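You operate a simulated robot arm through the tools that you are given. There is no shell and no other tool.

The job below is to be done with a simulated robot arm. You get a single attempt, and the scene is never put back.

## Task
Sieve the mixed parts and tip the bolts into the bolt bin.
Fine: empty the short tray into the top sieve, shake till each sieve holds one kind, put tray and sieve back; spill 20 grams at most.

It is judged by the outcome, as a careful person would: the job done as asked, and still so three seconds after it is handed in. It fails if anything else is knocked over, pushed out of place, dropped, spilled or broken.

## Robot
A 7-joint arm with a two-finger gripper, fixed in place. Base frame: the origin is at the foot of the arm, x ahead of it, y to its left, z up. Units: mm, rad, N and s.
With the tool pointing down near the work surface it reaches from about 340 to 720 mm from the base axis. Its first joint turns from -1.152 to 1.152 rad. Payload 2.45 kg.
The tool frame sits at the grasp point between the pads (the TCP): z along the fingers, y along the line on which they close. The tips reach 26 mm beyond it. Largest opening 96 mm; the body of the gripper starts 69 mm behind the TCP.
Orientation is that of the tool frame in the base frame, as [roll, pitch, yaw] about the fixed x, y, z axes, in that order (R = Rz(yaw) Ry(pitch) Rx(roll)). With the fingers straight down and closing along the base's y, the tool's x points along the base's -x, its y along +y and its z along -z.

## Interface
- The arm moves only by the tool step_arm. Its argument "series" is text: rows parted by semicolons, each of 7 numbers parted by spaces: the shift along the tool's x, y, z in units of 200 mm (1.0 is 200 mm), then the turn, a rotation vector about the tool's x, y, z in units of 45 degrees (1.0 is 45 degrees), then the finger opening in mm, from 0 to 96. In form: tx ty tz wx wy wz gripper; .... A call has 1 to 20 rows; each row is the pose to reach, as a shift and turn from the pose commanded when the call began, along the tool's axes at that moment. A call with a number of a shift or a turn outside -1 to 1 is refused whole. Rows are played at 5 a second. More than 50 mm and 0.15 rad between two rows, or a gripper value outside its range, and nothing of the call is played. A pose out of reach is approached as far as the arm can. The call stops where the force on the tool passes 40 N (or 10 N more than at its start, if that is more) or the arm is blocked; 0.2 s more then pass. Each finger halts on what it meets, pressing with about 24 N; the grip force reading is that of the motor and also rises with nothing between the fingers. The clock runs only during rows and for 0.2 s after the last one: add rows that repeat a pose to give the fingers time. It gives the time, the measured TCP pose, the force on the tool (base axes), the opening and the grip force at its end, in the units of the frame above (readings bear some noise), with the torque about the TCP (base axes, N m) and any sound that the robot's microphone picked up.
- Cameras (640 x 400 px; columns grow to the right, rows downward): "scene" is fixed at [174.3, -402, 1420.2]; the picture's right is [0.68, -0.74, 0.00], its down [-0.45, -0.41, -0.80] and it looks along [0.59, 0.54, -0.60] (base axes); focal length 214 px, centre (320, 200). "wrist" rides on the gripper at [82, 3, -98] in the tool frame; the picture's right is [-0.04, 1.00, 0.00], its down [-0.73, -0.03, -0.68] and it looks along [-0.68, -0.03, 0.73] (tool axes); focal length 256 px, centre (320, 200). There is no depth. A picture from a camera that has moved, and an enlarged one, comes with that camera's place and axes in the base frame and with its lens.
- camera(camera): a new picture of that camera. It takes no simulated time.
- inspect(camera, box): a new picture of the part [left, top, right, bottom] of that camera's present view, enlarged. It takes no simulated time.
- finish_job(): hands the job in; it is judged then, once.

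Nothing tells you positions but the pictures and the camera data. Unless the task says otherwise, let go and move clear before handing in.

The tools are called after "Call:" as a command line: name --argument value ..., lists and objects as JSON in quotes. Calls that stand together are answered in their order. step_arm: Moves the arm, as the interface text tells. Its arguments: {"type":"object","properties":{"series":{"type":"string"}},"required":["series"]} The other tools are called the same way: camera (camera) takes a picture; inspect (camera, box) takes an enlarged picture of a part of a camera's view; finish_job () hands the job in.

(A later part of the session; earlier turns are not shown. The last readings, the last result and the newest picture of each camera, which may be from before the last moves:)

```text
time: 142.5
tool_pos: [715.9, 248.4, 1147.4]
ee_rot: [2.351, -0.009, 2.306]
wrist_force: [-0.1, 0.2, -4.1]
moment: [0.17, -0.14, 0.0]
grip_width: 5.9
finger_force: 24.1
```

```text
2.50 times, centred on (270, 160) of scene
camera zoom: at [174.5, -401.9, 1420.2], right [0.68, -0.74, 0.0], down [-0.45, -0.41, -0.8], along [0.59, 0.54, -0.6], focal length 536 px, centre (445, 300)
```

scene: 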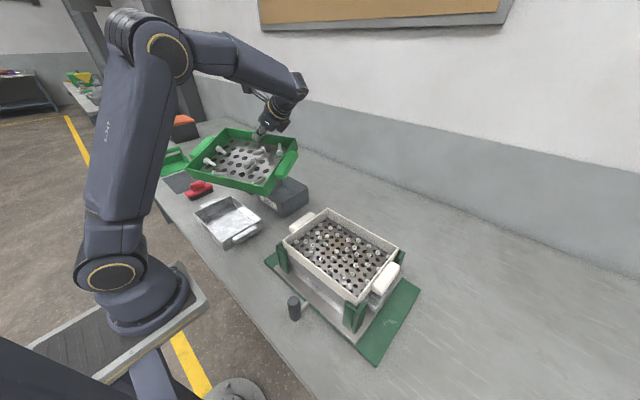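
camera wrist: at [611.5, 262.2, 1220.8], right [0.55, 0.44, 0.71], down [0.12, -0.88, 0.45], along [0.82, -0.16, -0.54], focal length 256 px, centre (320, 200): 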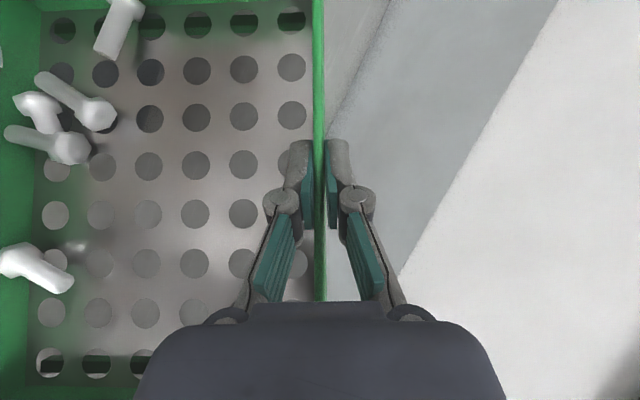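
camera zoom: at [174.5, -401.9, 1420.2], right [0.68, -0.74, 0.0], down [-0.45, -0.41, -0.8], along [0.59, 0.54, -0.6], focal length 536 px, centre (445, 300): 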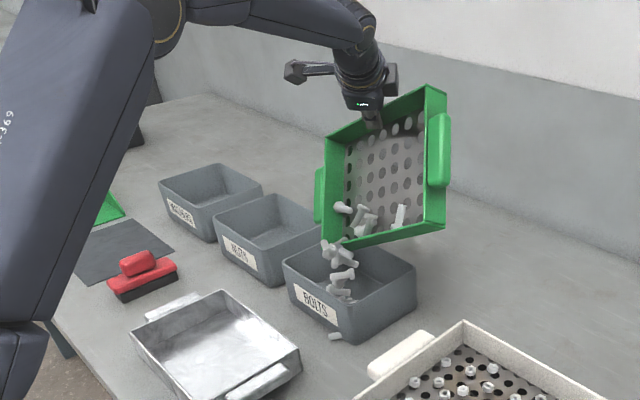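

Some bolts are already coming out. I'll take a close look before moving any further.

Call:
inspect --camera "scene" --box '[270, 140, 350, 220]'

Call:
inspect --camera "wrist" --box '[0, 0, 200, 320]'

```text
5.00 times, centred on (310, 180) of scene
camera zoom: at [174.5, -401.9, 1420.2], right [0.68, -0.74, 0.0], down [-0.45, -0.41, -0.8], along [0.59, 0.54, -0.6], focal length 1072 px, centre (370, 300)
```

zoom: 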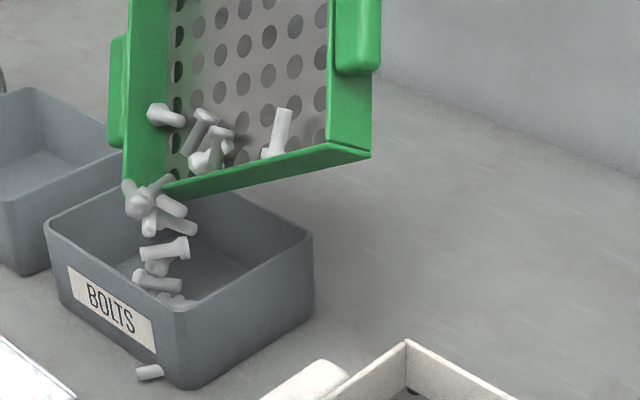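

```text
1.25 times, centred on (100, 160) of wrist
camera zoom: at [611.5, 262.2, 1220.8], right [0.55, 0.44, 0.71], down [0.12, -0.88, 0.45], along [0.82, -0.16, -0.54], focal length 320 px, centre (595, 250)
```

zoom: 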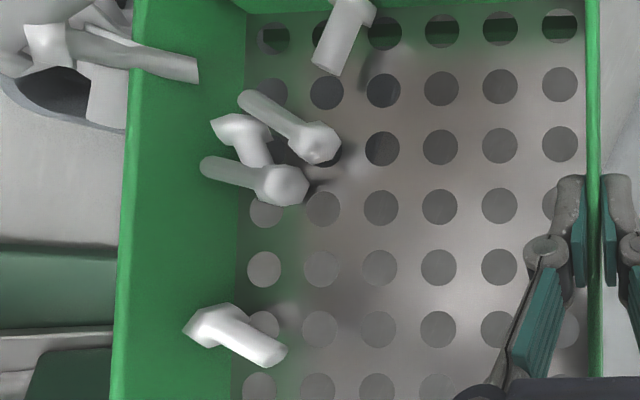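

Most are landing in the bin, but it looks as if one piece is on the bench just in front of it. I'll finish the pour by rotating in place, which brings the corner deeper over the bin.

Call:
step_arm --series "0 0.03 -0.03 -0.06 -0.06 -0.062 0; 0 0.06 -0.06 -0.125 -0.125 -0.128 0; 0 0.089 -0.088 -0.19 -0.19 -0.194 0; 0 0.089 -0.088 -0.254 -0.2545 -0.26 0; 0 0.089 -0.088 -0.254 -0.2545 -0.26 0"

Call:
inspect --camera "scene" --box '[270, 140, 350, 220]'

Call:
camera --camera "wrist"

```text
time: 143.7
tool_pos: [715.2, 248.1, 1172.5]
ee_rot: [2.145, 0.276, 2.279]
wrist_force: [-0.5, 0.0, -2.7]
moment: [0.16, 0.0, 0.0]
grip_width: 6.0
finger_force: 23.1
```

```text
5.00 times, centred on (310, 180) of scene
camera zoom: at [174.4, -401.9, 1420.2], right [0.68, -0.74, 0.0], down [-0.45, -0.41, -0.8], along [0.59, 0.54, -0.6], focal length 1072 px, centre (370, 300)
```

zoom: 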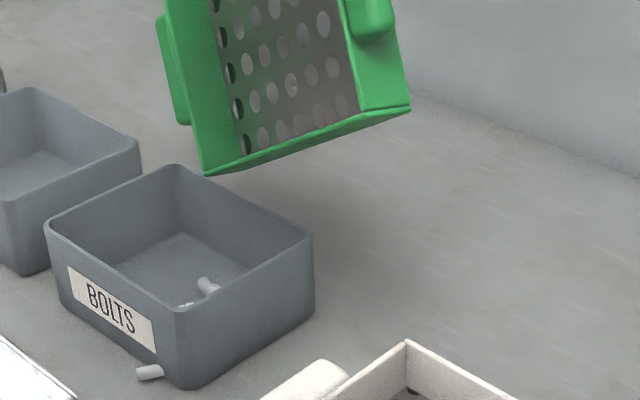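

```text
taken
camera wrist: at [593.3, 265.8, 1204.7], right [0.29, 0.5, 0.82], down [-0.05, -0.85, 0.53], along [0.96, -0.19, -0.22], focal length 256 px, centre (320, 200)
```

wrist: 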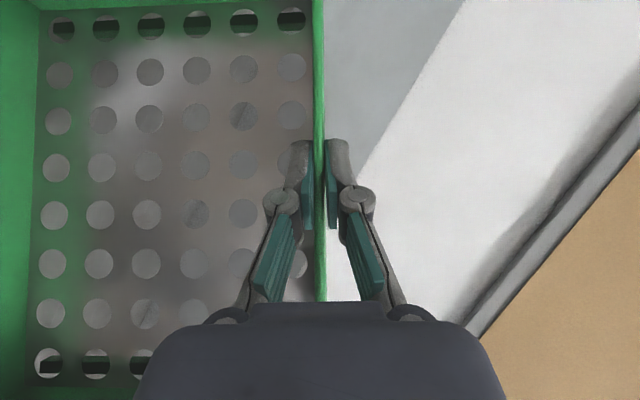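

The sieve is empty. I'll bring it back along the reverse path, re-seat it, and afterwards pick up the bolt lying at the foot of the bin.

Call:
step_arm --series "0.044 -0.01 -0.092 0.064 0.064 0.065 0; 0.088 -0.02 -0.184 0.127 0.127 0.13 0; 0.132 -0.04 -0.276 0.191 0.191 0.195 0; 0.175 -0.07 -0.369 0.254 0.255 0.26 0; 0.219 -0.11 -0.461 0.318 0.318 0.325 0; 0.263 -0.15 -0.553 0.381 0.382 0.39 0; 0.307 -0.19 -0.645 0.445 0.4456 0.4556 0; 0.307 -0.19 -0.645 0.445 0.4456 0.4556 0"

Call:
inspect --camera "scene" --box '[250, 150, 350, 230]'

```text
time: 145.5
tool_pos: [573.2, 217.5, 1192.5]
ee_rot: [2.506, -0.225, 2.288]
wrist_force: [0.0, -0.5, -3.8]
moment: [0.11, -0.12, -0.03]
grip_width: 6.0
finger_force: 24.4
```

```text
5.00 times, centred on (300, 190) of scene
camera zoom: at [174.4, -401.9, 1420.2], right [0.68, -0.74, 0.0], down [-0.45, -0.41, -0.8], along [0.59, 0.54, -0.6], focal length 1072 px, centre (420, 250)
```

zoom: 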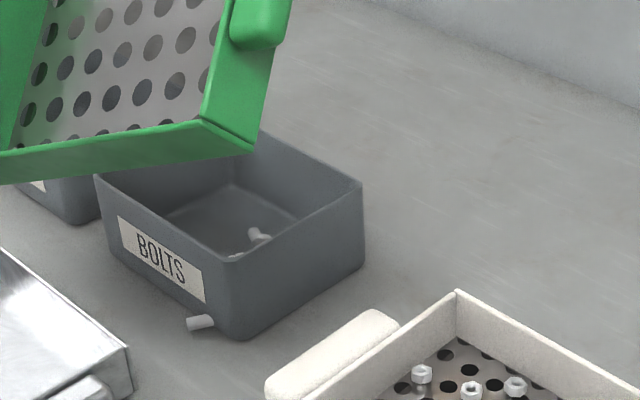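

Call:
step_arm --series "0 -0.03 -0.016 0.041 0.08 0.058 0; 0 -0.063 -0.032 0.083 0.161 0.115 0; 0 -0.094 -0.048 0.124 0.241 0.173 0; 0 -0.126 -0.065 0.165 0.321 0.231 0; 0 -0.157 -0.081 0.206 0.4015 0.289 0; 0 -0.19 -0.097 0.248 0.482 0.346 0; 0 -0.22 -0.113 0.289 0.562 0.404 0; 0 -0.22 -0.113 0.289 0.562 0.404 0"

Call:
inspect --camera "scene" --box '[250, 150, 350, 230]'

Call:
camera --camera "wrist"

```text
time: 147.3
tool_pos: [535.4, 186.1, 1184.2]
ee_rot: [2.771, -0.761, 2.217]
wrist_force: [1.2, 0.5, -2.6]
moment: [0.11, -0.24, -0.04]
grip_width: 5.8
finger_force: 24.0
```

```text
5.00 times, centred on (300, 190) of scene
camera zoom: at [174.4, -401.9, 1420.2], right [0.68, -0.74, 0.0], down [-0.45, -0.41, -0.8], along [0.59, 0.54, -0.6], focal length 1072 px, centre (420, 250)
```

zoom: 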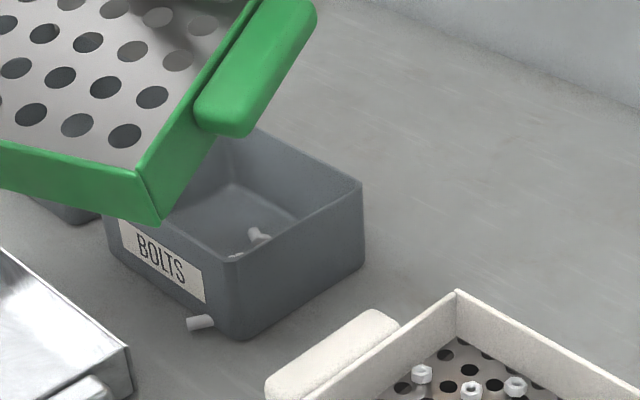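

```text
taken
camera wrist: at [512.3, 161.2, 1308.5], right [0.91, 0.34, 0.23], down [0.36, -0.93, -0.06], along [0.2, 0.14, -0.97], focal length 256 px, centre (320, 200)
```

wrist: 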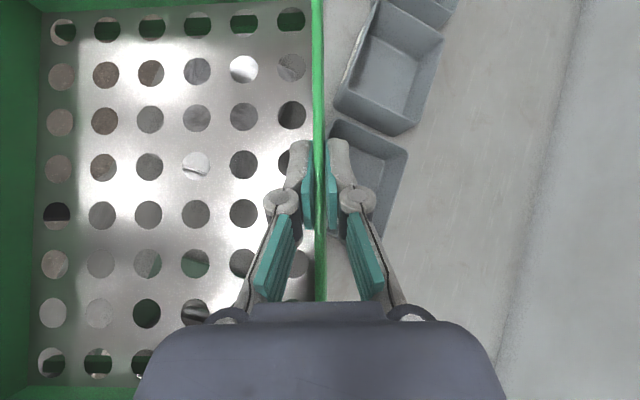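

Call:
step_arm --series "-0.06 -0.044 -0.075 -0.042 -0.016 0.041 0; -0.12 -0.089 -0.15 -0.084 -0.032 0.0825 0; -0.18 -0.133 -0.225 -0.126 -0.048 0.124 0; -0.24 -0.178 -0.3 -0.1685 -0.064 0.165 0; -0.3 -0.222 -0.375 -0.211 -0.08 0.206 0; -0.36 -0.266 -0.45 -0.253 -0.096 0.2475 0; -0.42 -0.311 -0.525 -0.295 -0.112 0.289 0; -0.48 -0.355 -0.6 -0.337 -0.128 0.33 0"

Call:
step_arm --series "-0.05 0.022 -0.048 0 0 0 0; -0.13 0.057 -0.125 0 0 0 0; -0.22 0.097 -0.211 0 0 0 0; -0.31 0.137 -0.297 0 0 0 0; -0.4 0.177 -0.384 0 0 0 0; -0.49 0.216 -0.47 0 0 0 0; -0.58 0.256 -0.556 0 0 0 0; -0.65 0.287 -0.624 0 0 0 0; -0.686 0.303 -0.658 0 0 0 0"

Call:
step_arm --series "0 0 0 0.078 0 0.08 0; 0 0 0 0.156 0 0.159 0; 0 0 0 0.233 0 0.238 0; 0 0 0 0.233 0 0.238 0"

Call:
camera --camera "scene"

Call:
camera --camera "wrist"

```text
time: 149.1
tool_pos: [527.4, 18.1, 1181.1]
ee_rot: [2.774, -0.76, 1.833]
wrist_force: [-0.3, 0.2, -3.7]
moment: [-0.04, -0.27, 0.02]
grip_width: 5.9
finger_force: 23.8
```

```text
time: 151.1
tool_pos: [585.3, -173.5, 1189.1]
ee_rot: [2.775, -0.764, 1.831]
wrist_force: [-0.4, 0.0, -3.4]
moment: [-0.02, -0.26, 0.0]
grip_width: 6.1
finger_force: 24.0
```

```text
time: 152.1
tool_pos: [586.3, -173.1, 1189.9]
ee_rot: [3.138, -0.796, 1.571]
wrist_force: [0.7, -1.1, -3.5]
moment: [-0.01, -0.27, 0.03]
grip_width: 6.2
finger_force: 23.5
out of reach, approached as far as the arm can: row 3
```

```text
taken
```

scene: 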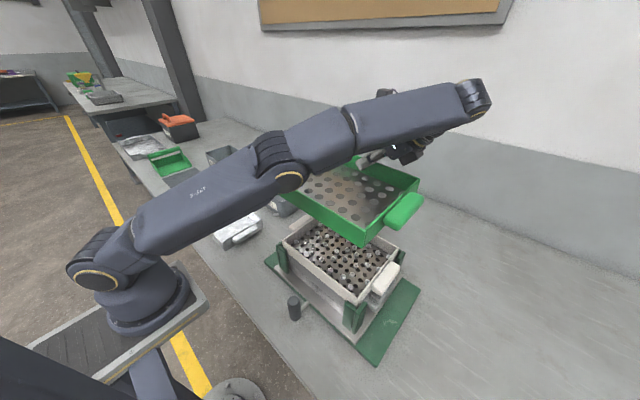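

```text
taken
camera wrist: at [588.6, -187.6, 1317.6], right [1.0, -0.03, -0.03], down [-0.03, -1.0, -0.05], along [-0.02, 0.05, -1.0], focal length 256 px, centre (320, 200)
```

wrist: 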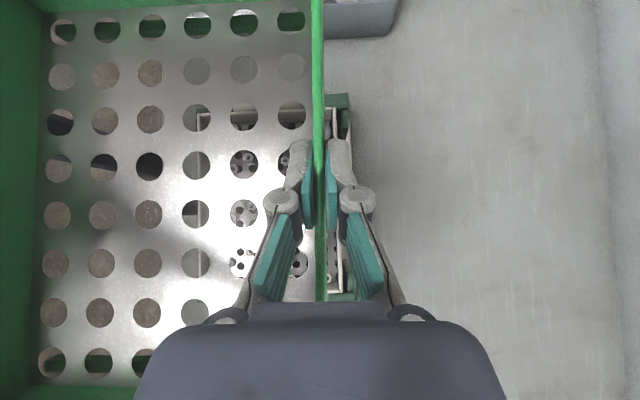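

The empty sieve is level above the stack again. I'll lower it towards its seat.

Call:
inspect --camera "scene" --box '[270, 200, 410, 310]'

Call:
step_arm --series "-0.07 0.008 0.069 0 0 0 0; -0.15 0.02 0.147 0 0 0 0; -0.23 0.036 0.226 0 0 0 0; -0.31 0.052 0.304 0 0 0 0; -0.39 0.068 0.383 0 0 0 0; -0.46 0.082 0.451 0 0 0 0; -0.52 0.094 0.51 0 0 0 0; -0.565 0.102 0.554 0 0 0 0; -0.589 0.105 0.578 0 0 0 0; -0.589 0.105 0.578 0 0 0 0"

Call:
camera --camera "wrist"

Call:
inspect --camera "scene" --box '[250, 180, 430, 340]'

```text
3.64 times, centred on (340, 255) of scene
camera zoom: at [174.4, -402.0, 1420.2], right [0.68, -0.74, 0.0], down [-0.45, -0.41, -0.8], along [0.59, 0.54, -0.6], focal length 780 px, centre (247, 0)
```

zoom: 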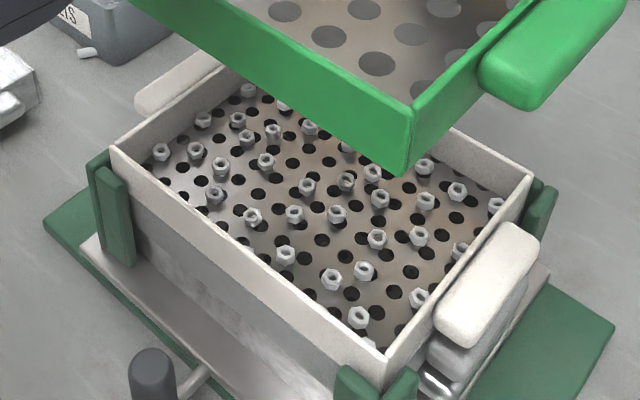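

```text
time: 154.3
tool_pos: [607.0, -172.3, 1024.5]
ee_rot: [3.136, -0.795, 1.574]
wrist_force: [0.2, -0.3, -4.3]
moment: [0.01, -0.3, -0.01]
grip_width: 6.0
finger_force: 24.5
```

```text
taken
camera wrist: at [610.1, -186.3, 1152.7], right [1.0, -0.03, -0.03], down [-0.03, -1.0, -0.05], along [-0.02, 0.05, -1.0], focal length 256 px, centre (320, 200)
```

wrist: 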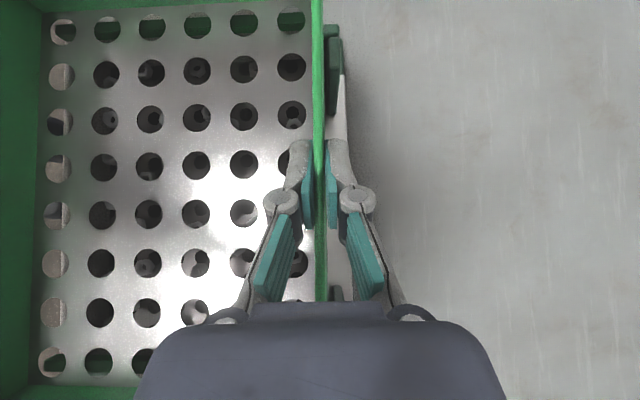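

```text
2.50 times, centred on (340, 260) of scene
camera zoom: at [174.4, -402.0, 1420.2], right [0.68, -0.74, 0.0], down [-0.45, -0.41, -0.8], along [0.59, 0.54, -0.6], focal length 536 px, centre (270, 50)
```

zoom: 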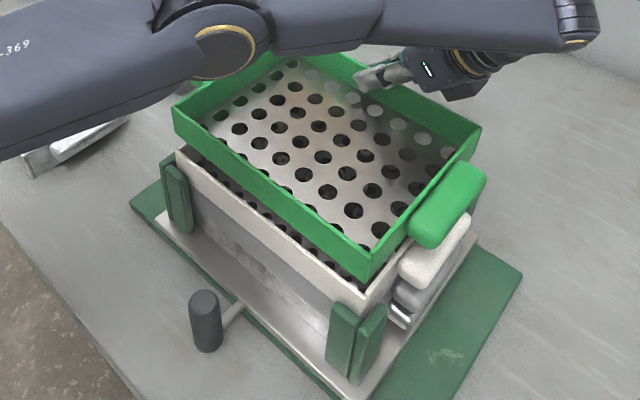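

Aligned. Lowering the last 26 mm slowly onto the stack.

Call:
step_arm --series "-0.025 0.001 0.024 0 0 0 0; -0.05 0.002 0.047 0 0 0 0; -0.065 0.002 0.061 0 0 0 0; -0.078 0.002 0.073 0 0 0 0; -0.088 0.002 0.083 0 0 0 0; -0.0935 0.002 0.088 0 0 0 0; -0.0935 0.002 0.088 0 0 0 0"

Call:
camera --camera "wrist"

Call:
inspect --camera "scene" --box '[250, 180, 430, 340]'

```text
time: 155.9
tool_pos: [608.1, -172.7, 995.9]
ee_rot: [-3.139, -0.795, 1.57]
wrist_force: [0.5, -0.2, -1.6]
moment: [-0.14, -0.1, 0.08]
grip_width: 6.2
finger_force: 23.9
```

```text
taken
camera wrist: at [610.4, -186.8, 1124.5], right [1.0, -0.03, -0.03], down [-0.03, -1.0, -0.05], along [-0.03, 0.05, -1.0], focal length 256 px, centre (320, 200)
```

wrist: 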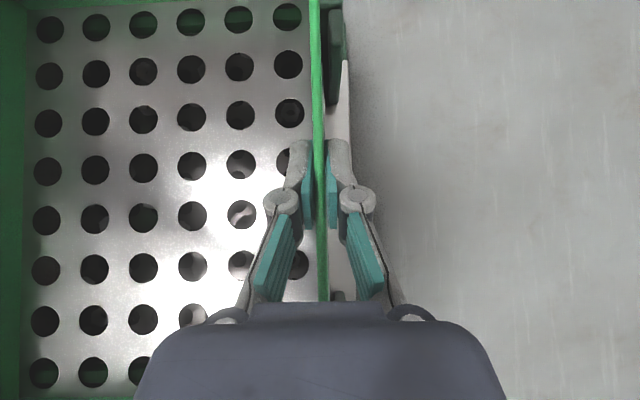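

```text
2.50 times, centred on (340, 260) of scene
camera zoom: at [174.4, -402.0, 1420.2], right [0.68, -0.74, 0.0], down [-0.45, -0.41, -0.8], along [0.59, 0.54, -0.6], focal length 536 px, centre (270, 50)
```

zoom: 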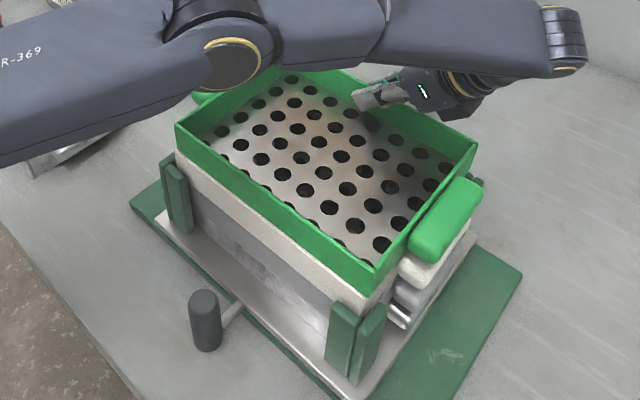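

The sieve is seated. I'll release and rise clear.

Call:
step_arm --series "0 0 0 0 0 0 10; 0 0 0 0 0 0 22; 0 0 0 0 0 0 34; 0 0 0 0 0 0 40; 0.06 0 -0.06 0 0 0 40; 0.15 0 -0.15 0 0 0 40; 0.25 0 -0.25 0 0 0 40; 0.35 0 -0.35 0 0 0 40; 0.42 0 -0.42 0 0 0 40"

Call:
camera --camera "wrist"

Call:
inspect --camera "scene" --box '[240, 180, 440, 370]'

Call:
inspect --camera "scene" --box '[230, 150, 330, 230]'

```text
time: 157.9
tool_pos: [606.3, -174.8, 1119.4]
ee_rot: [3.138, -0.795, 1.571]
wrist_force: [0.2, 1.0, -0.2]
moment: [-0.01, 0.01, -0.04]
grip_width: 40.2
finger_force: 0.2
```

```text
taken
camera wrist: at [608.8, -187.9, 1247.8], right [1.0, -0.03, -0.03], down [-0.03, -1.0, -0.05], along [-0.02, 0.05, -1.0], focal length 256 px, centre (320, 200)
```

wrist: 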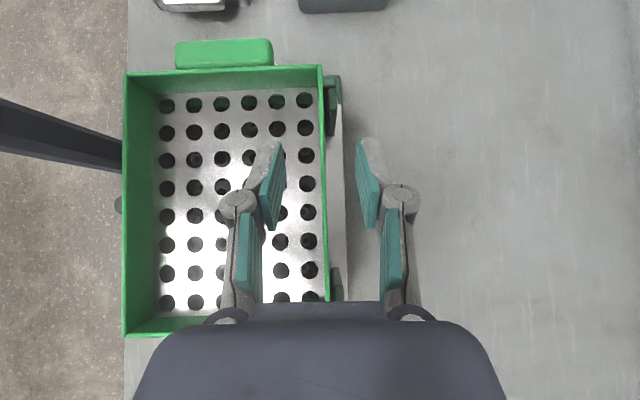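

```text
2.11 times, centred on (340, 275) of scene
camera zoom: at [174.3, -402.0, 1420.2], right [0.68, -0.74, 0.0], down [-0.45, -0.41, -0.8], along [0.59, 0.54, -0.6], focal length 452 px, centre (278, 42)
```

zoom: 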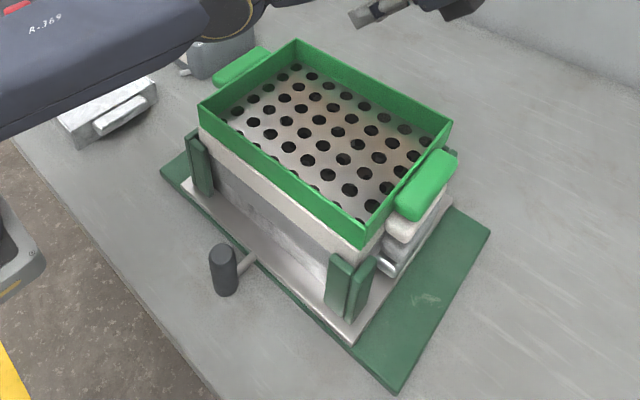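

```text
5.00 times, centred on (280, 190) of scene
camera zoom: at [174.3, -402.0, 1420.2], right [0.68, -0.74, 0.0], down [-0.45, -0.41, -0.8], along [0.59, 0.54, -0.6], focal length 1072 px, centre (520, 250)
```

zoom: 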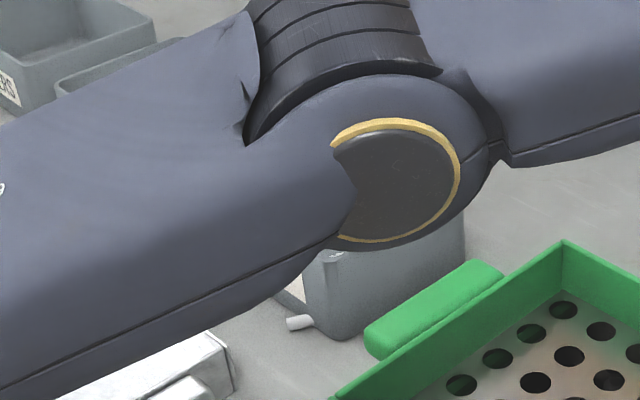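

The sieve is seated exactly as it was at the start. Now I'll go and look at the stray bolt at the foot of the BOLTS bin.

Call:
step_arm --series "0.17 -0.06 0.115 0 0 0 60; 0.34 -0.12 0.23 0 0 0 60; 0.5 -0.18 0.345 0 0 0 60; 0.67 -0.24 0.46 0 0 0 60; 0.843 -0.3 0.574 0 0 0 60"

Call:
step_arm --series "0.14 -0.03 0.143 0 0 0 60; 0.28 -0.06 0.286 0 0 0 60; 0.42 -0.09 0.428 0 0 0 60; 0.56 -0.12 0.571 0 0 0 60; 0.7 -0.15 0.714 0 0 0 60"

Call:
camera --camera "wrist"

Call:
camera --camera "scene"

```text
time: 159.1
tool_pos: [547.0, 22.8, 1160.5]
ee_rot: [3.137, -0.796, 1.575]
wrist_force: [-0.6, 0.2, -0.4]
moment: [0.01, -0.01, 0.01]
grip_width: 59.8
finger_force: 0.1
```

```text
time: 160.3
tool_pos: [517.8, 225.4, 1159.2]
ee_rot: [3.137, -0.796, 1.573]
wrist_force: [-0.4, 0.4, 0.1]
moment: [-0.01, 0.03, -0.01]
grip_width: 59.9
finger_force: 0.1
```

```text
taken
camera wrist: at [520.1, 211.6, 1286.5], right [1.0, -0.03, -0.03], down [-0.03, -1.0, -0.05], along [-0.02, 0.05, -1.0], focal length 256 px, centre (320, 200)
```

wrist: 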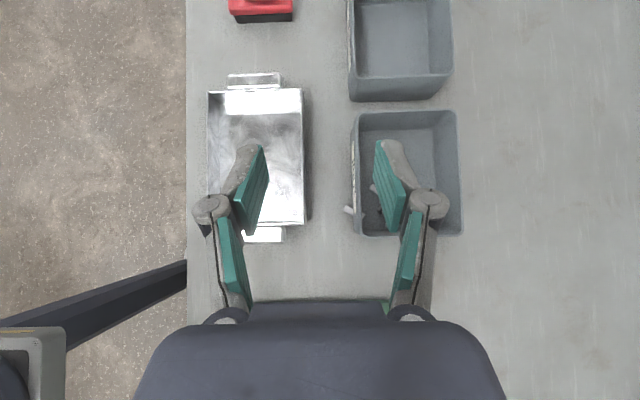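

```text
taken
```

scene: 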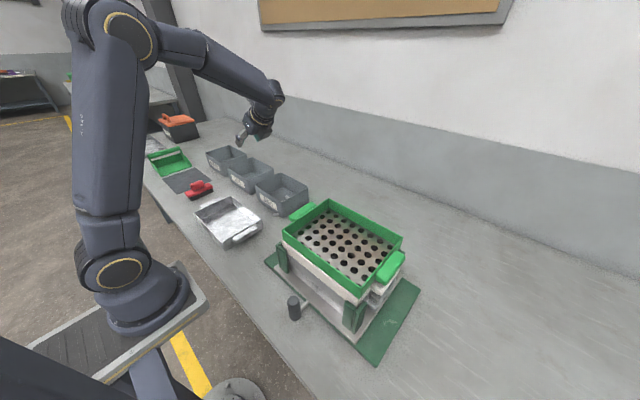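

Call:
inspect --camera "wrist" --box '[320, 90, 480, 250]'

Call:
inspect --camera "scene" --box '[240, 160, 320, 230]'

Call:
inspect --camera "scene" --box '[270, 170, 320, 210]'

```text
2.50 times, centred on (400, 170) of wrist
camera zoom: at [520.1, 211.6, 1286.5], right [1.0, -0.03, -0.03], down [-0.03, -1.0, -0.05], along [-0.02, 0.05, -1.0], focal length 640 px, centre (120, 275)
```

zoom: 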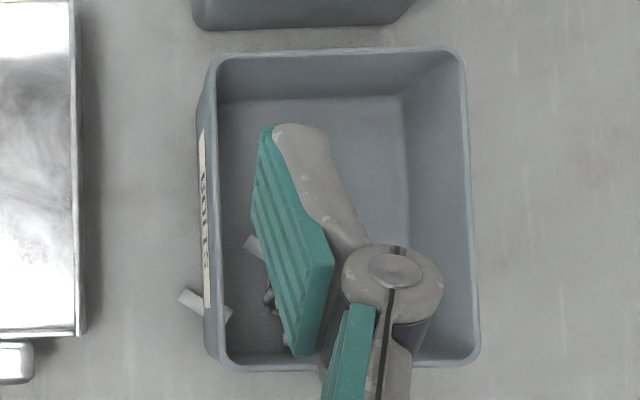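

```text
5.71 times, centred on (280, 195) of scene
camera zoom: at [174.3, -402.0, 1420.3], right [0.68, -0.74, 0.0], down [-0.45, -0.41, -0.8], along [0.59, 0.54, -0.6], focal length 1226 px, centre (549, 229)
```

zoom: 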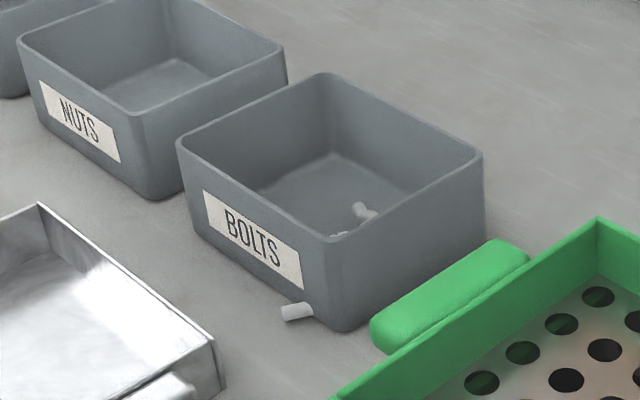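

```text
10.00 times, centred on (295, 190) of scene
camera zoom: at [174.3, -402.0, 1420.3], right [0.68, -0.74, 0.0], down [-0.45, -0.41, -0.8], along [0.59, 0.54, -0.6], focal length 2145 px, centre (570, 300)
```

zoom: 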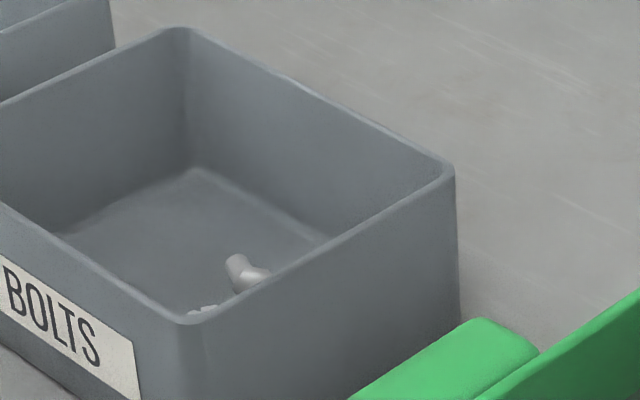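

The bolt seems to poke through the front wall of the bin, partly inside and partly outside. I'll get a closer view.

Call:
step_arm --series "-0.14 -0.02 0.12 0 0 0 60; -0.28 -0.05 0.245 0 0 0 60; -0.42 -0.075 0.37 0 0 0 60; -0.57 -0.1 0.49 0 0 0 60"

Call:
camera --camera "wrist"

Call:
inspect --camera "wrist" --box '[360, 100, 560, 260]'

```text
time: 161.3
tool_pos: [499.9, 217.1, 1008.5]
ee_rot: [3.136, -0.796, 1.577]
wrist_force: [0.6, -0.6, 0.0]
moment: [0.02, -0.04, -0.01]
grip_width: 59.8
finger_force: 0.0
```

```text
taken
camera wrist: at [501.4, 202.6, 1135.9], right [1.0, -0.03, -0.02], down [-0.03, -1.0, -0.05], along [-0.02, 0.05, -1.0], focal length 256 px, centre (320, 200)
```

wrist: 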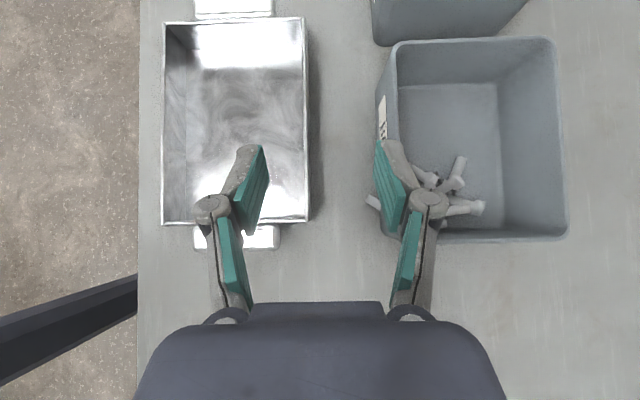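

```text
2.50 times, centred on (460, 180) of wrist
camera zoom: at [501.4, 202.6, 1135.9], right [1.0, -0.03, -0.02], down [-0.03, -1.0, -0.05], along [-0.02, 0.05, -1.0], focal length 640 px, centre (-30, 250)
```

zoom: 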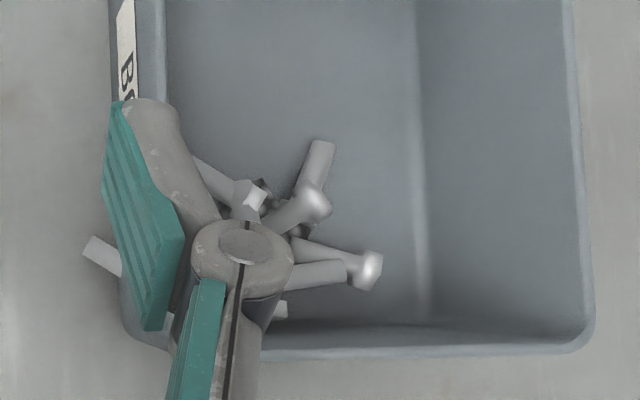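

Call:
step_arm --series "0 -0.1 0 0 0 0 20; 0 -0.2 0 0 0 0 0; 0 -0.2 0 0 0 0 0"

Call:
inspect --camera "wrist" --box '[380, 80, 600, 260]'

Call:
inspect --camera "wrist" --box '[400, 150, 500, 250]'

```text
time: 162.1
tool_pos: [457.3, 216.9, 1007.1]
ee_rot: [3.136, -0.795, 1.575]
wrist_force: [-0.1, -0.6, 0.2]
moment: [0.04, -0.01, 0.0]
grip_width: 0.1
finger_force: 10.6
```

```text
2.22 times, centred on (490, 170) of wrist
camera zoom: at [460.5, 202.5, 1135.2], right [1.0, -0.03, -0.03], down [-0.03, -1.0, -0.05], along [-0.02, 0.05, -1.0], focal length 569 px, centre (-58, 267)
```

zoom: 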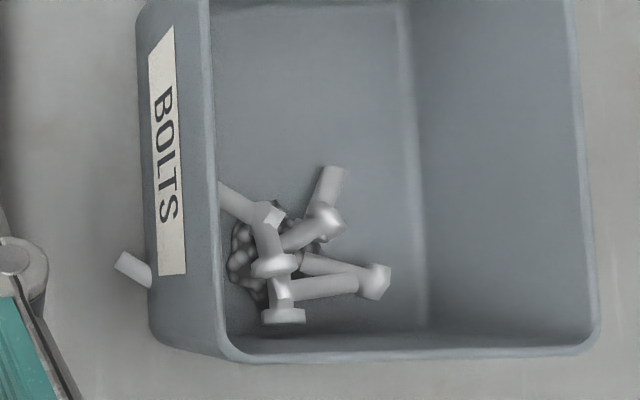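

```text
4.00 times, centred on (450, 200) of wrist
camera zoom: at [460.5, 202.5, 1135.2], right [1.0, -0.03, -0.03], down [-0.03, -1.0, -0.05], along [-0.02, 0.05, -1.0], focal length 1024 px, centre (-200, 200)
```

zoom: 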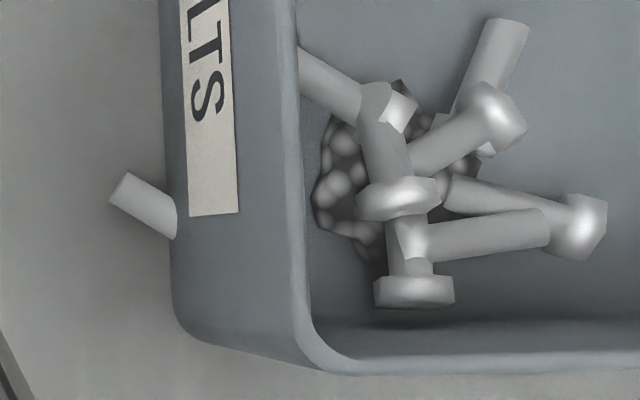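

One bolt's shank seems to stick out of the bin's front wall at about (555–572, 204–220), so I need to find out if it's truly outside. I'll return to the standard tool orientation for a frontal close-up.

Call:
step_arm --series "0.1 0 -0.1 0 -0.167 0 20; 0.2 0 -0.2 0 -0.333 0 20; 0.3 0 -0.3 0 -0.5 0 20; 0.35 0.02 -0.35 0 -0.667 0 20; 0.35 0.03 -0.35 0 -0.833 0 20; 0.35 0.03 -0.35 0 -1 0 20"

Call:
step_arm --series "0 0 0 0 0 -0.167 30; 0 0 0 0 0 -0.333 30; 0 0 0 0 0 -0.5 30; 0 0 0 0 0 -0.667 30; 0 0 0 0 0 -0.833 30; 0 0 0 0 0 -1 30"

Call:
step_arm --series "0 0 0 0 0 -0.167 30; 0 0 0 0 0 -0.333 30; 0 0 0 0 0 -0.5 30; 0 0 0 0 0 -0.667 30; 0 0 0 0 0 -0.833 30; 0 0 0 0 0 -1 30"

Call:
camera --camera "wrist"

```text
time: 163.5
tool_pos: [463.1, 213.6, 1109.5]
ee_rot: [3.137, -0.01, 1.57]
wrist_force: [0.5, 0.5, -0.8]
moment: [0.0, 0.03, 0.0]
grip_width: 19.8
finger_force: 0.1
```

```text
time: 164.9
tool_pos: [463.2, 214.6, 1107.5]
ee_rot: [3.131, -0.006, 2.36]
wrist_force: [-0.1, 0.3, -0.8]
moment: [0.0, 0.01, 0.02]
grip_width: 30.1
finger_force: 0.0
```

```text
time: 166.3
tool_pos: [463.1, 215.9, 1107.6]
ee_rot: [3.13, 0.003, -3.138]
wrist_force: [0.8, 0.2, 0.3]
moment: [0.0, 0.02, -0.01]
grip_width: 29.9
finger_force: 0.0
```

```text
taken
camera wrist: at [381.0, 216.0, 1206.1], right [0.04, 1.0, 0.01], down [0.73, -0.03, 0.68], along [0.68, -0.02, -0.73], focal length 256 px, centre (320, 200)
```

wrist: 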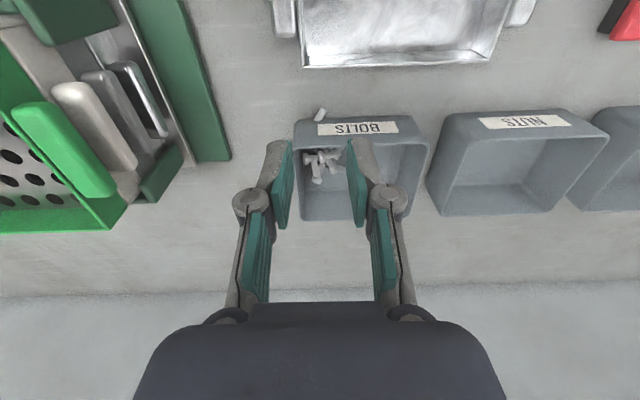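

Call:
step_arm --series "0.04 -0.03 0.18 0 0 0 30; 0.08 -0.06 0.36 0 0 0 30; 0.12 -0.1 0.54 0 0 0 30; 0.165 -0.13 0.72 0 0 0 30"

Call:
inspect --camera "wrist" --box '[260, 60, 480, 240]'

Call:
camera --camera "wrist"

```text
time: 167.3
tool_pos: [432.0, 190.4, 964.1]
ee_rot: [3.13, 0.006, 3.141]
wrist_force: [0.7, 0.2, 0.1]
moment: [0.03, 0.03, -0.01]
grip_width: 30.0
finger_force: 0.1
```

```text
2.22 times, centred on (370, 150) of wrist
camera zoom: at [349.1, 190.9, 1061.9], right [0.04, 1.0, 0.01], down [0.73, -0.04, 0.68], along [0.68, -0.02, -0.73], focal length 569 px, centre (209, 311)
```

zoom: 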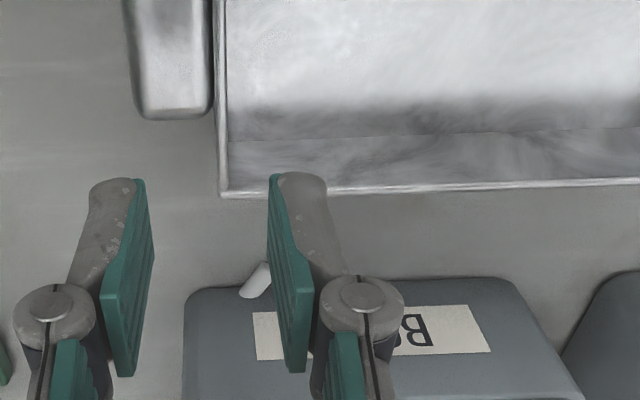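

```text
taken
camera wrist: at [349.1, 190.9, 1061.9], right [0.04, 1.0, 0.01], down [0.73, -0.04, 0.68], along [0.68, -0.02, -0.73], focal length 256 px, centre (320, 200)
```

wrist: 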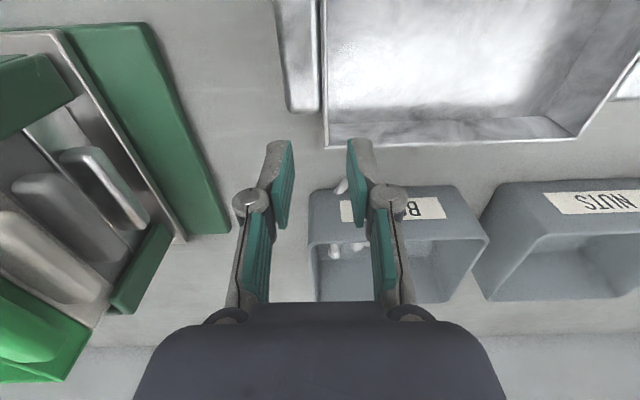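

The shank does protrude from the lower wall. I'll test whether it's a real, graspable object by approaching carefully with the fingers along y, just clear of the bin wall.

Call:
step_arm --series "-0.14 0.03 0.04 0 -0.067 0 40; -0.28 0.06 0.085 0 -0.133 0 40; -0.42 0.09 0.13 0 -0.2 0 40; -0.565 0.12 0.17 0 -0.267 0 40; -0.565 0.12 0.17 0 -0.267 0 40"

Call:
camera --camera "wrist"

Call:
inspect --camera "scene" --box '[240, 150, 320, 230]'

```text
time: 168.5
tool_pos: [547.0, 214.7, 930.6]
ee_rot: [3.129, 0.214, 3.139]
wrist_force: [-0.9, -0.1, 0.3]
moment: [-0.02, -0.01, 0.02]
grip_width: 40.0
finger_force: 0.0
```

```text
taken
camera wrist: at [445.7, 216.3, 1009.1], right [0.04, 1.0, 0.02], down [0.57, -0.04, 0.82], along [0.82, -0.02, -0.57], focal length 256 px, centre (320, 200)
```

wrist: 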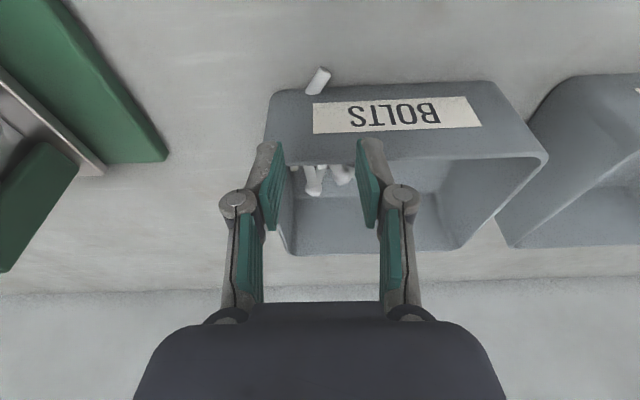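

```text
5.00 times, centred on (280, 190) of scene
camera zoom: at [174.4, -402.0, 1420.2], right [0.68, -0.74, 0.0], down [-0.45, -0.41, -0.8], along [0.59, 0.54, -0.6], focal length 1072 px, centre (520, 250)
```

zoom: 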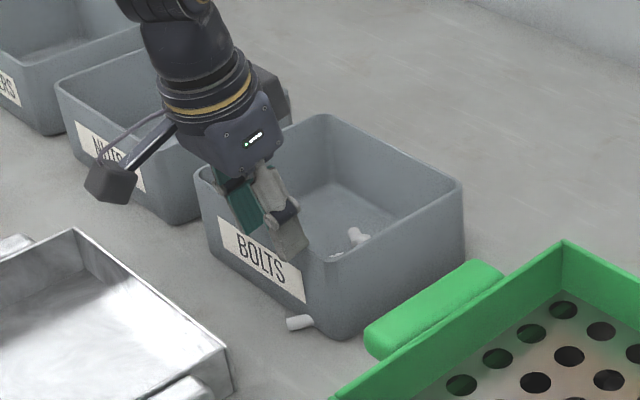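

Call:
inspect --camera "wrist" --box '[250, 50, 370, 140]'

Call:
inspect --camera "wrist" --box '[260, 140, 480, 270]'

```text
4.44 times, centred on (310, 95) of wrist
camera zoom: at [445.7, 216.3, 1009.1], right [0.04, 1.0, 0.02], down [0.57, -0.04, 0.82], along [0.82, -0.02, -0.57], focal length 1138 px, centre (364, 667)
```

zoom: 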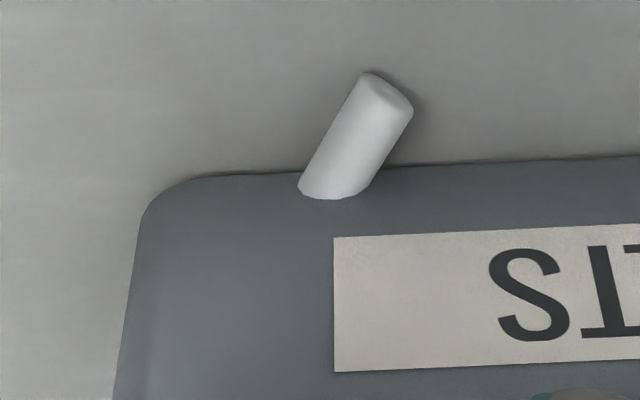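

```text
2.91 times, centred on (370, 205) of wrist
camera zoom: at [445.7, 216.3, 1009.1], right [0.04, 1.0, 0.02], down [0.57, -0.04, 0.82], along [0.82, -0.02, -0.57], focal length 745 px, centre (174, 186)
```

zoom: 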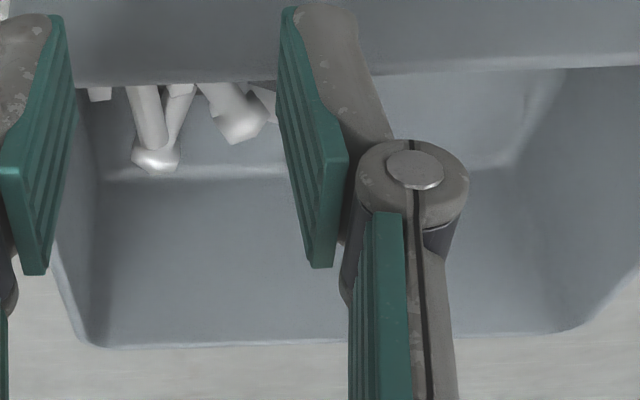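

It's a shank that passes straight through the wall in the render. I'll descend around it and close gently to see if anything solid is there.

Call:
step_arm --series "0.02 0 0.12 0 0 0 36; 0.045 0 0.24 0 0 0 36; 0.065 0 0.34 0 0 0 36; 0.08 0 0.42 0 0 0 36; 0.087 0 0.46 0 0 0 36; 0.087 0 0.46 0 0 0 36"

Call:
inspect --camera "scene" --box '[250, 170, 310, 220]'

Call:
camera --camera "wrist"

```text
time: 169.9
tool_pos: [548.0, 217.0, 835.5]
ee_rot: [3.129, 0.214, 3.139]
wrist_force: [0.3, 0.1, 1.0]
moment: [-0.02, -0.01, 0.01]
grip_width: 36.2
finger_force: 0.0
```

```text
8.00 times, centred on (280, 195) of scene
camera zoom: at [174.3, -402.0, 1420.2], right [0.68, -0.74, 0.0], down [-0.45, -0.41, -0.8], along [0.59, 0.54, -0.6], focal length 1716 px, centre (640, 240)
```

zoom: 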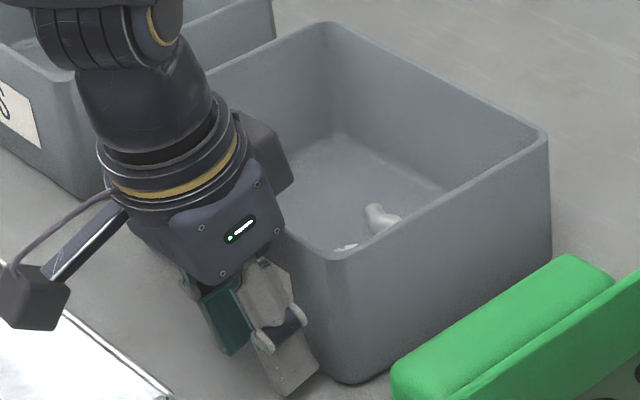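

```text
taken
camera wrist: at [446.3, 219.1, 915.5], right [0.04, 1.0, 0.02], down [0.57, -0.04, 0.82], along [0.82, -0.02, -0.57], focal length 256 px, centre (320, 200)
```

wrist: 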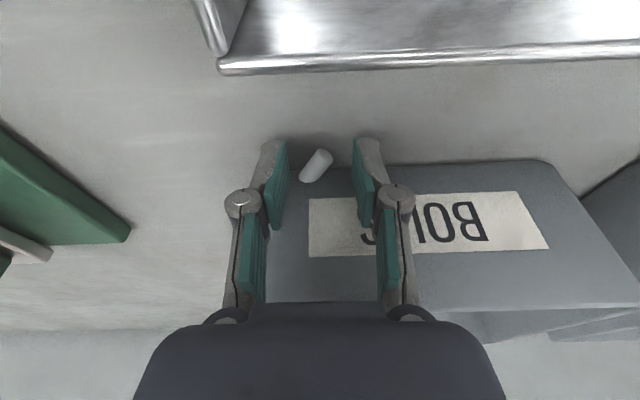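

The shank is between the fingertips, with no contact on the bin or bench. Closing.

Call:
step_arm --series "0 0 0 0 0 0 28; 0 0 0 0 0 0 20; 0 0 0 0 0 0 12; 0 0 0 0 0 0 6; 0 0 0 0 0 0 2; 0 0 0 0 0 0 2; 0 0 0 0 0 0 2"

Call:
inspect --camera "wrist" --box '[230, 110, 410, 240]'

```text
time: 171.5
tool_pos: [547.6, 217.2, 837.0]
ee_rot: [3.129, 0.212, 3.14]
wrist_force: [-0.1, 0.5, -0.7]
moment: [-0.01, 0.0, 0.01]
grip_width: 2.3
finger_force: 0.1
```

```text
3.08 times, centred on (320, 175) of wrist
camera zoom: at [446.2, 219.1, 915.6], right [0.04, 1.0, 0.02], down [0.57, -0.04, 0.82], along [0.82, -0.02, -0.57], focal length 788 px, centre (320, 277)
```

zoom: 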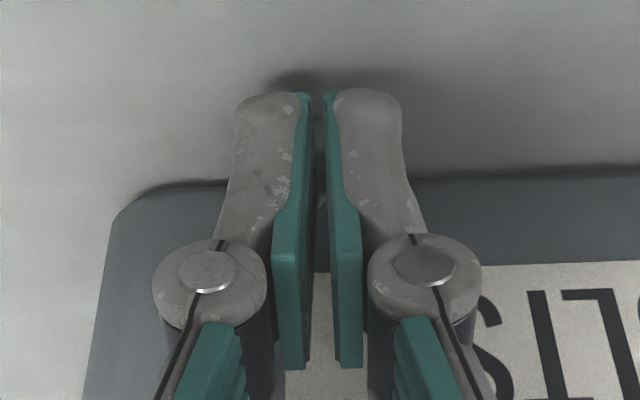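

The fingers closed to 2.3 mm on nothing solid. I'll open again and see whether the shank moved.

Call:
step_arm --series "0 0 0 0 0 0 20; 0 0 0 0 0 0 36; 0 0 0 0 0 0 36"

Call:
inspect --camera "wrist" --box '[230, 110, 410, 240]'

```text
time: 172.3
tool_pos: [547.3, 217.6, 836.1]
ee_rot: [3.13, 0.213, 3.141]
wrist_force: [-0.7, 0.0, 0.4]
moment: [0.0, 0.01, -0.03]
grip_width: 36.1
finger_force: 0.0
```

```text
3.08 times, centred on (320, 175) of wrist
camera zoom: at [446.3, 219.1, 915.6], right [0.04, 1.0, 0.02], down [0.57, -0.04, 0.82], along [0.82, -0.02, -0.57], focal length 788 px, centre (320, 277)
```

zoom: 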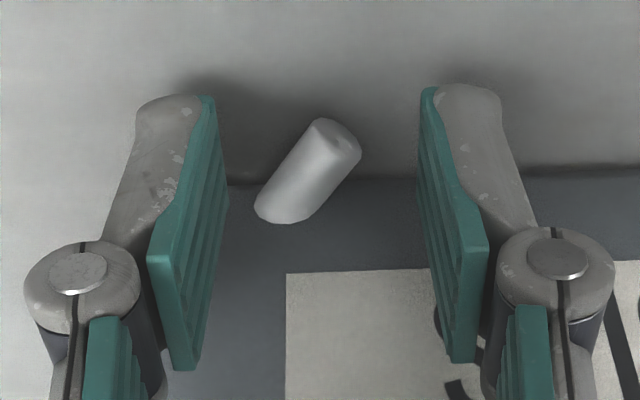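

The shank didn't move and isn't solid outside the wall. It's the render of a bolt lying inside the bin against the front wall; bolts overlapped the sieve walls in the same way. I'll retract and inspect the bin and bench once more.

Call:
step_arm --series "-0.01 0 -0.06 0 0 0 36; -0.03 0 -0.18 0 0 0 36; -0.06 0 -0.36 0 0 0 36; -0.09 0 -0.54 0 0 0 36; -0.13 0 -0.74 0 0 0 36; -0.16 0 -0.92 0 0 0 36"

Call:
step_arm --series "0 0 0 0 0.15 0 36; 0.05 0 -0.05 0 0.267 0 36; 0.1 0 -0.1 0 0.4 0 10; 0.15 0 -0.15 0 0.55 0 0; 0.2 0 -0.2 0 0.7 0 0; 0.25 0 -0.2 0 0.85 0 0; 0.25 0 -0.2 0 1 0 0"

Call:
camera --camera "wrist"

Call:
camera --camera "scene"

```text
time: 173.7
tool_pos: [539.7, 213.1, 1022.7]
ee_rot: [3.13, 0.213, 3.139]
wrist_force: [-0.1, 0.8, 0.5]
moment: [0.0, -0.01, 0.02]
grip_width: 35.7
finger_force: 0.1
```

```text
time: 175.3
tool_pos: [483.8, 212.7, 1050.8]
ee_rot: [3.129, -0.574, -3.132]
wrist_force: [0.0, -0.3, 0.0]
moment: [-0.02, 0.0, 0.01]
grip_width: 0.2
finger_force: 24.2
```

```text
taken
camera wrist: at [466.5, 214.0, 1178.8], right [0.03, 1.0, -0.01], down [0.98, -0.03, 0.17], along [0.17, -0.02, -0.99], focal length 256 px, centre (320, 200)
```

wrist: 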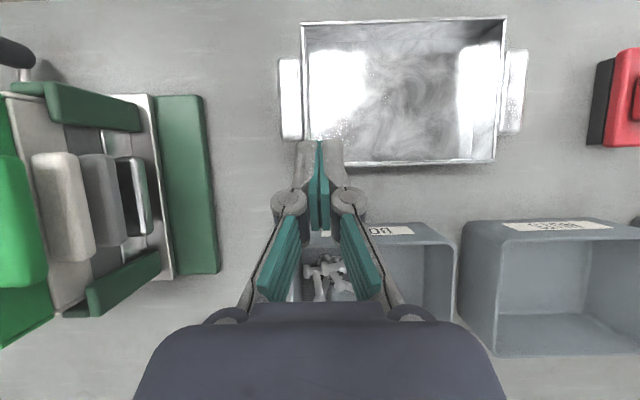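

```text
taken
```

scene: 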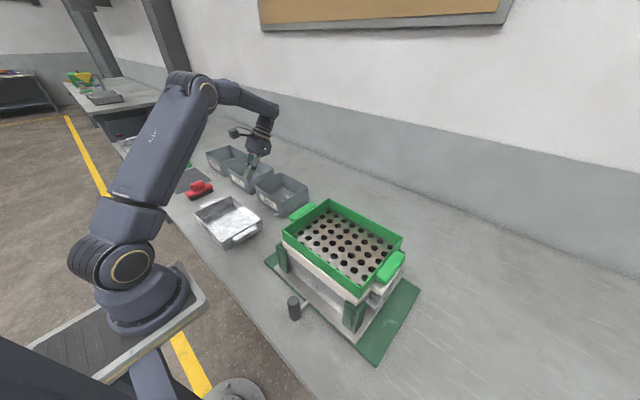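

The bench looks clean. One more overhead look into the bin to count the bolts.

Call:
step_arm --series "-0.026 0.2 -0.052 0 0 0 0; -0.052 0.4 -0.105 0 0 0 0; -0.077 0.6 -0.157 0 0 0 0; -0.103 0.8 -0.21 0 0 0 0; -0.129 1.0 -0.262 0 0 0 0"

Call:
camera --camera "wrist"

Call:
inspect --camera "wrist" --box '[60, 180, 280, 360]'

Call:
inspect --camera "scene" --box '[180, 150, 330, 260]'

```text
time: 176.5
tool_pos: [486.9, 350.7, 1079.5]
ee_rot: [3.127, -0.572, -3.137]
wrist_force: [-0.3, -0.1, 0.5]
moment: [0.0, 0.0, 0.0]
grip_width: 0.1
finger_force: 23.8
out of reach, approached as far as the arm can: row 3, 4, 5
```

```text
taken
camera wrist: at [471.0, 351.2, 1207.1], right [0.04, 1.0, -0.01], down [0.98, -0.03, 0.17], along [0.17, -0.02, -0.98], focal length 256 px, centre (320, 200)
```

wrist: 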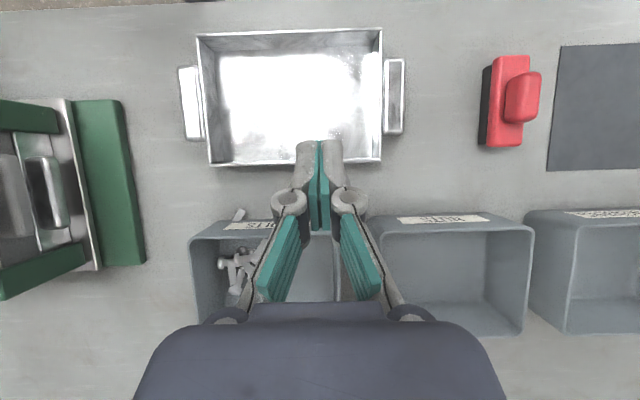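

```text
2.22 times, centred on (170, 270) of wrist
camera zoom: at [471.0, 351.2, 1207.1], right [0.04, 1.0, -0.01], down [0.98, -0.03, 0.17], along [0.17, -0.02, -0.98], focal length 569 px, centre (653, 44)
```

zoom: 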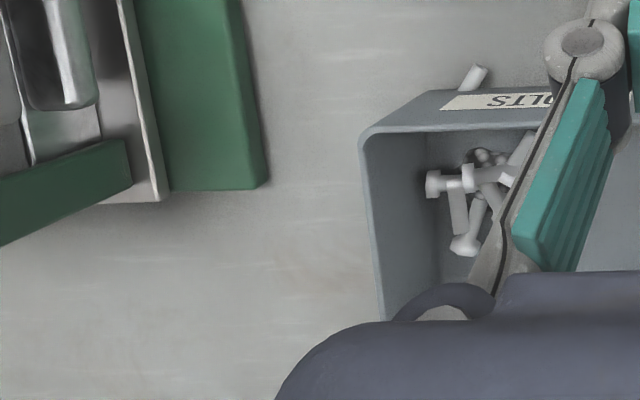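

```text
3.64 times, centred on (255, 205) of scene
camera zoom: at [174.4, -402.0, 1420.2], right [0.68, -0.74, 0.0], down [-0.45, -0.41, -0.8], along [0.59, 0.54, -0.6], focal length 780 px, centre (556, 182)
```

zoom: 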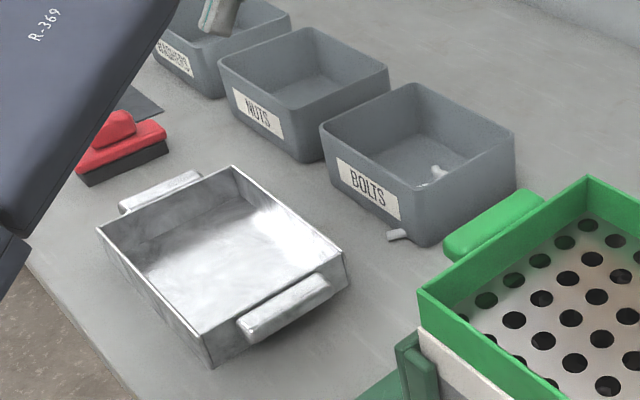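

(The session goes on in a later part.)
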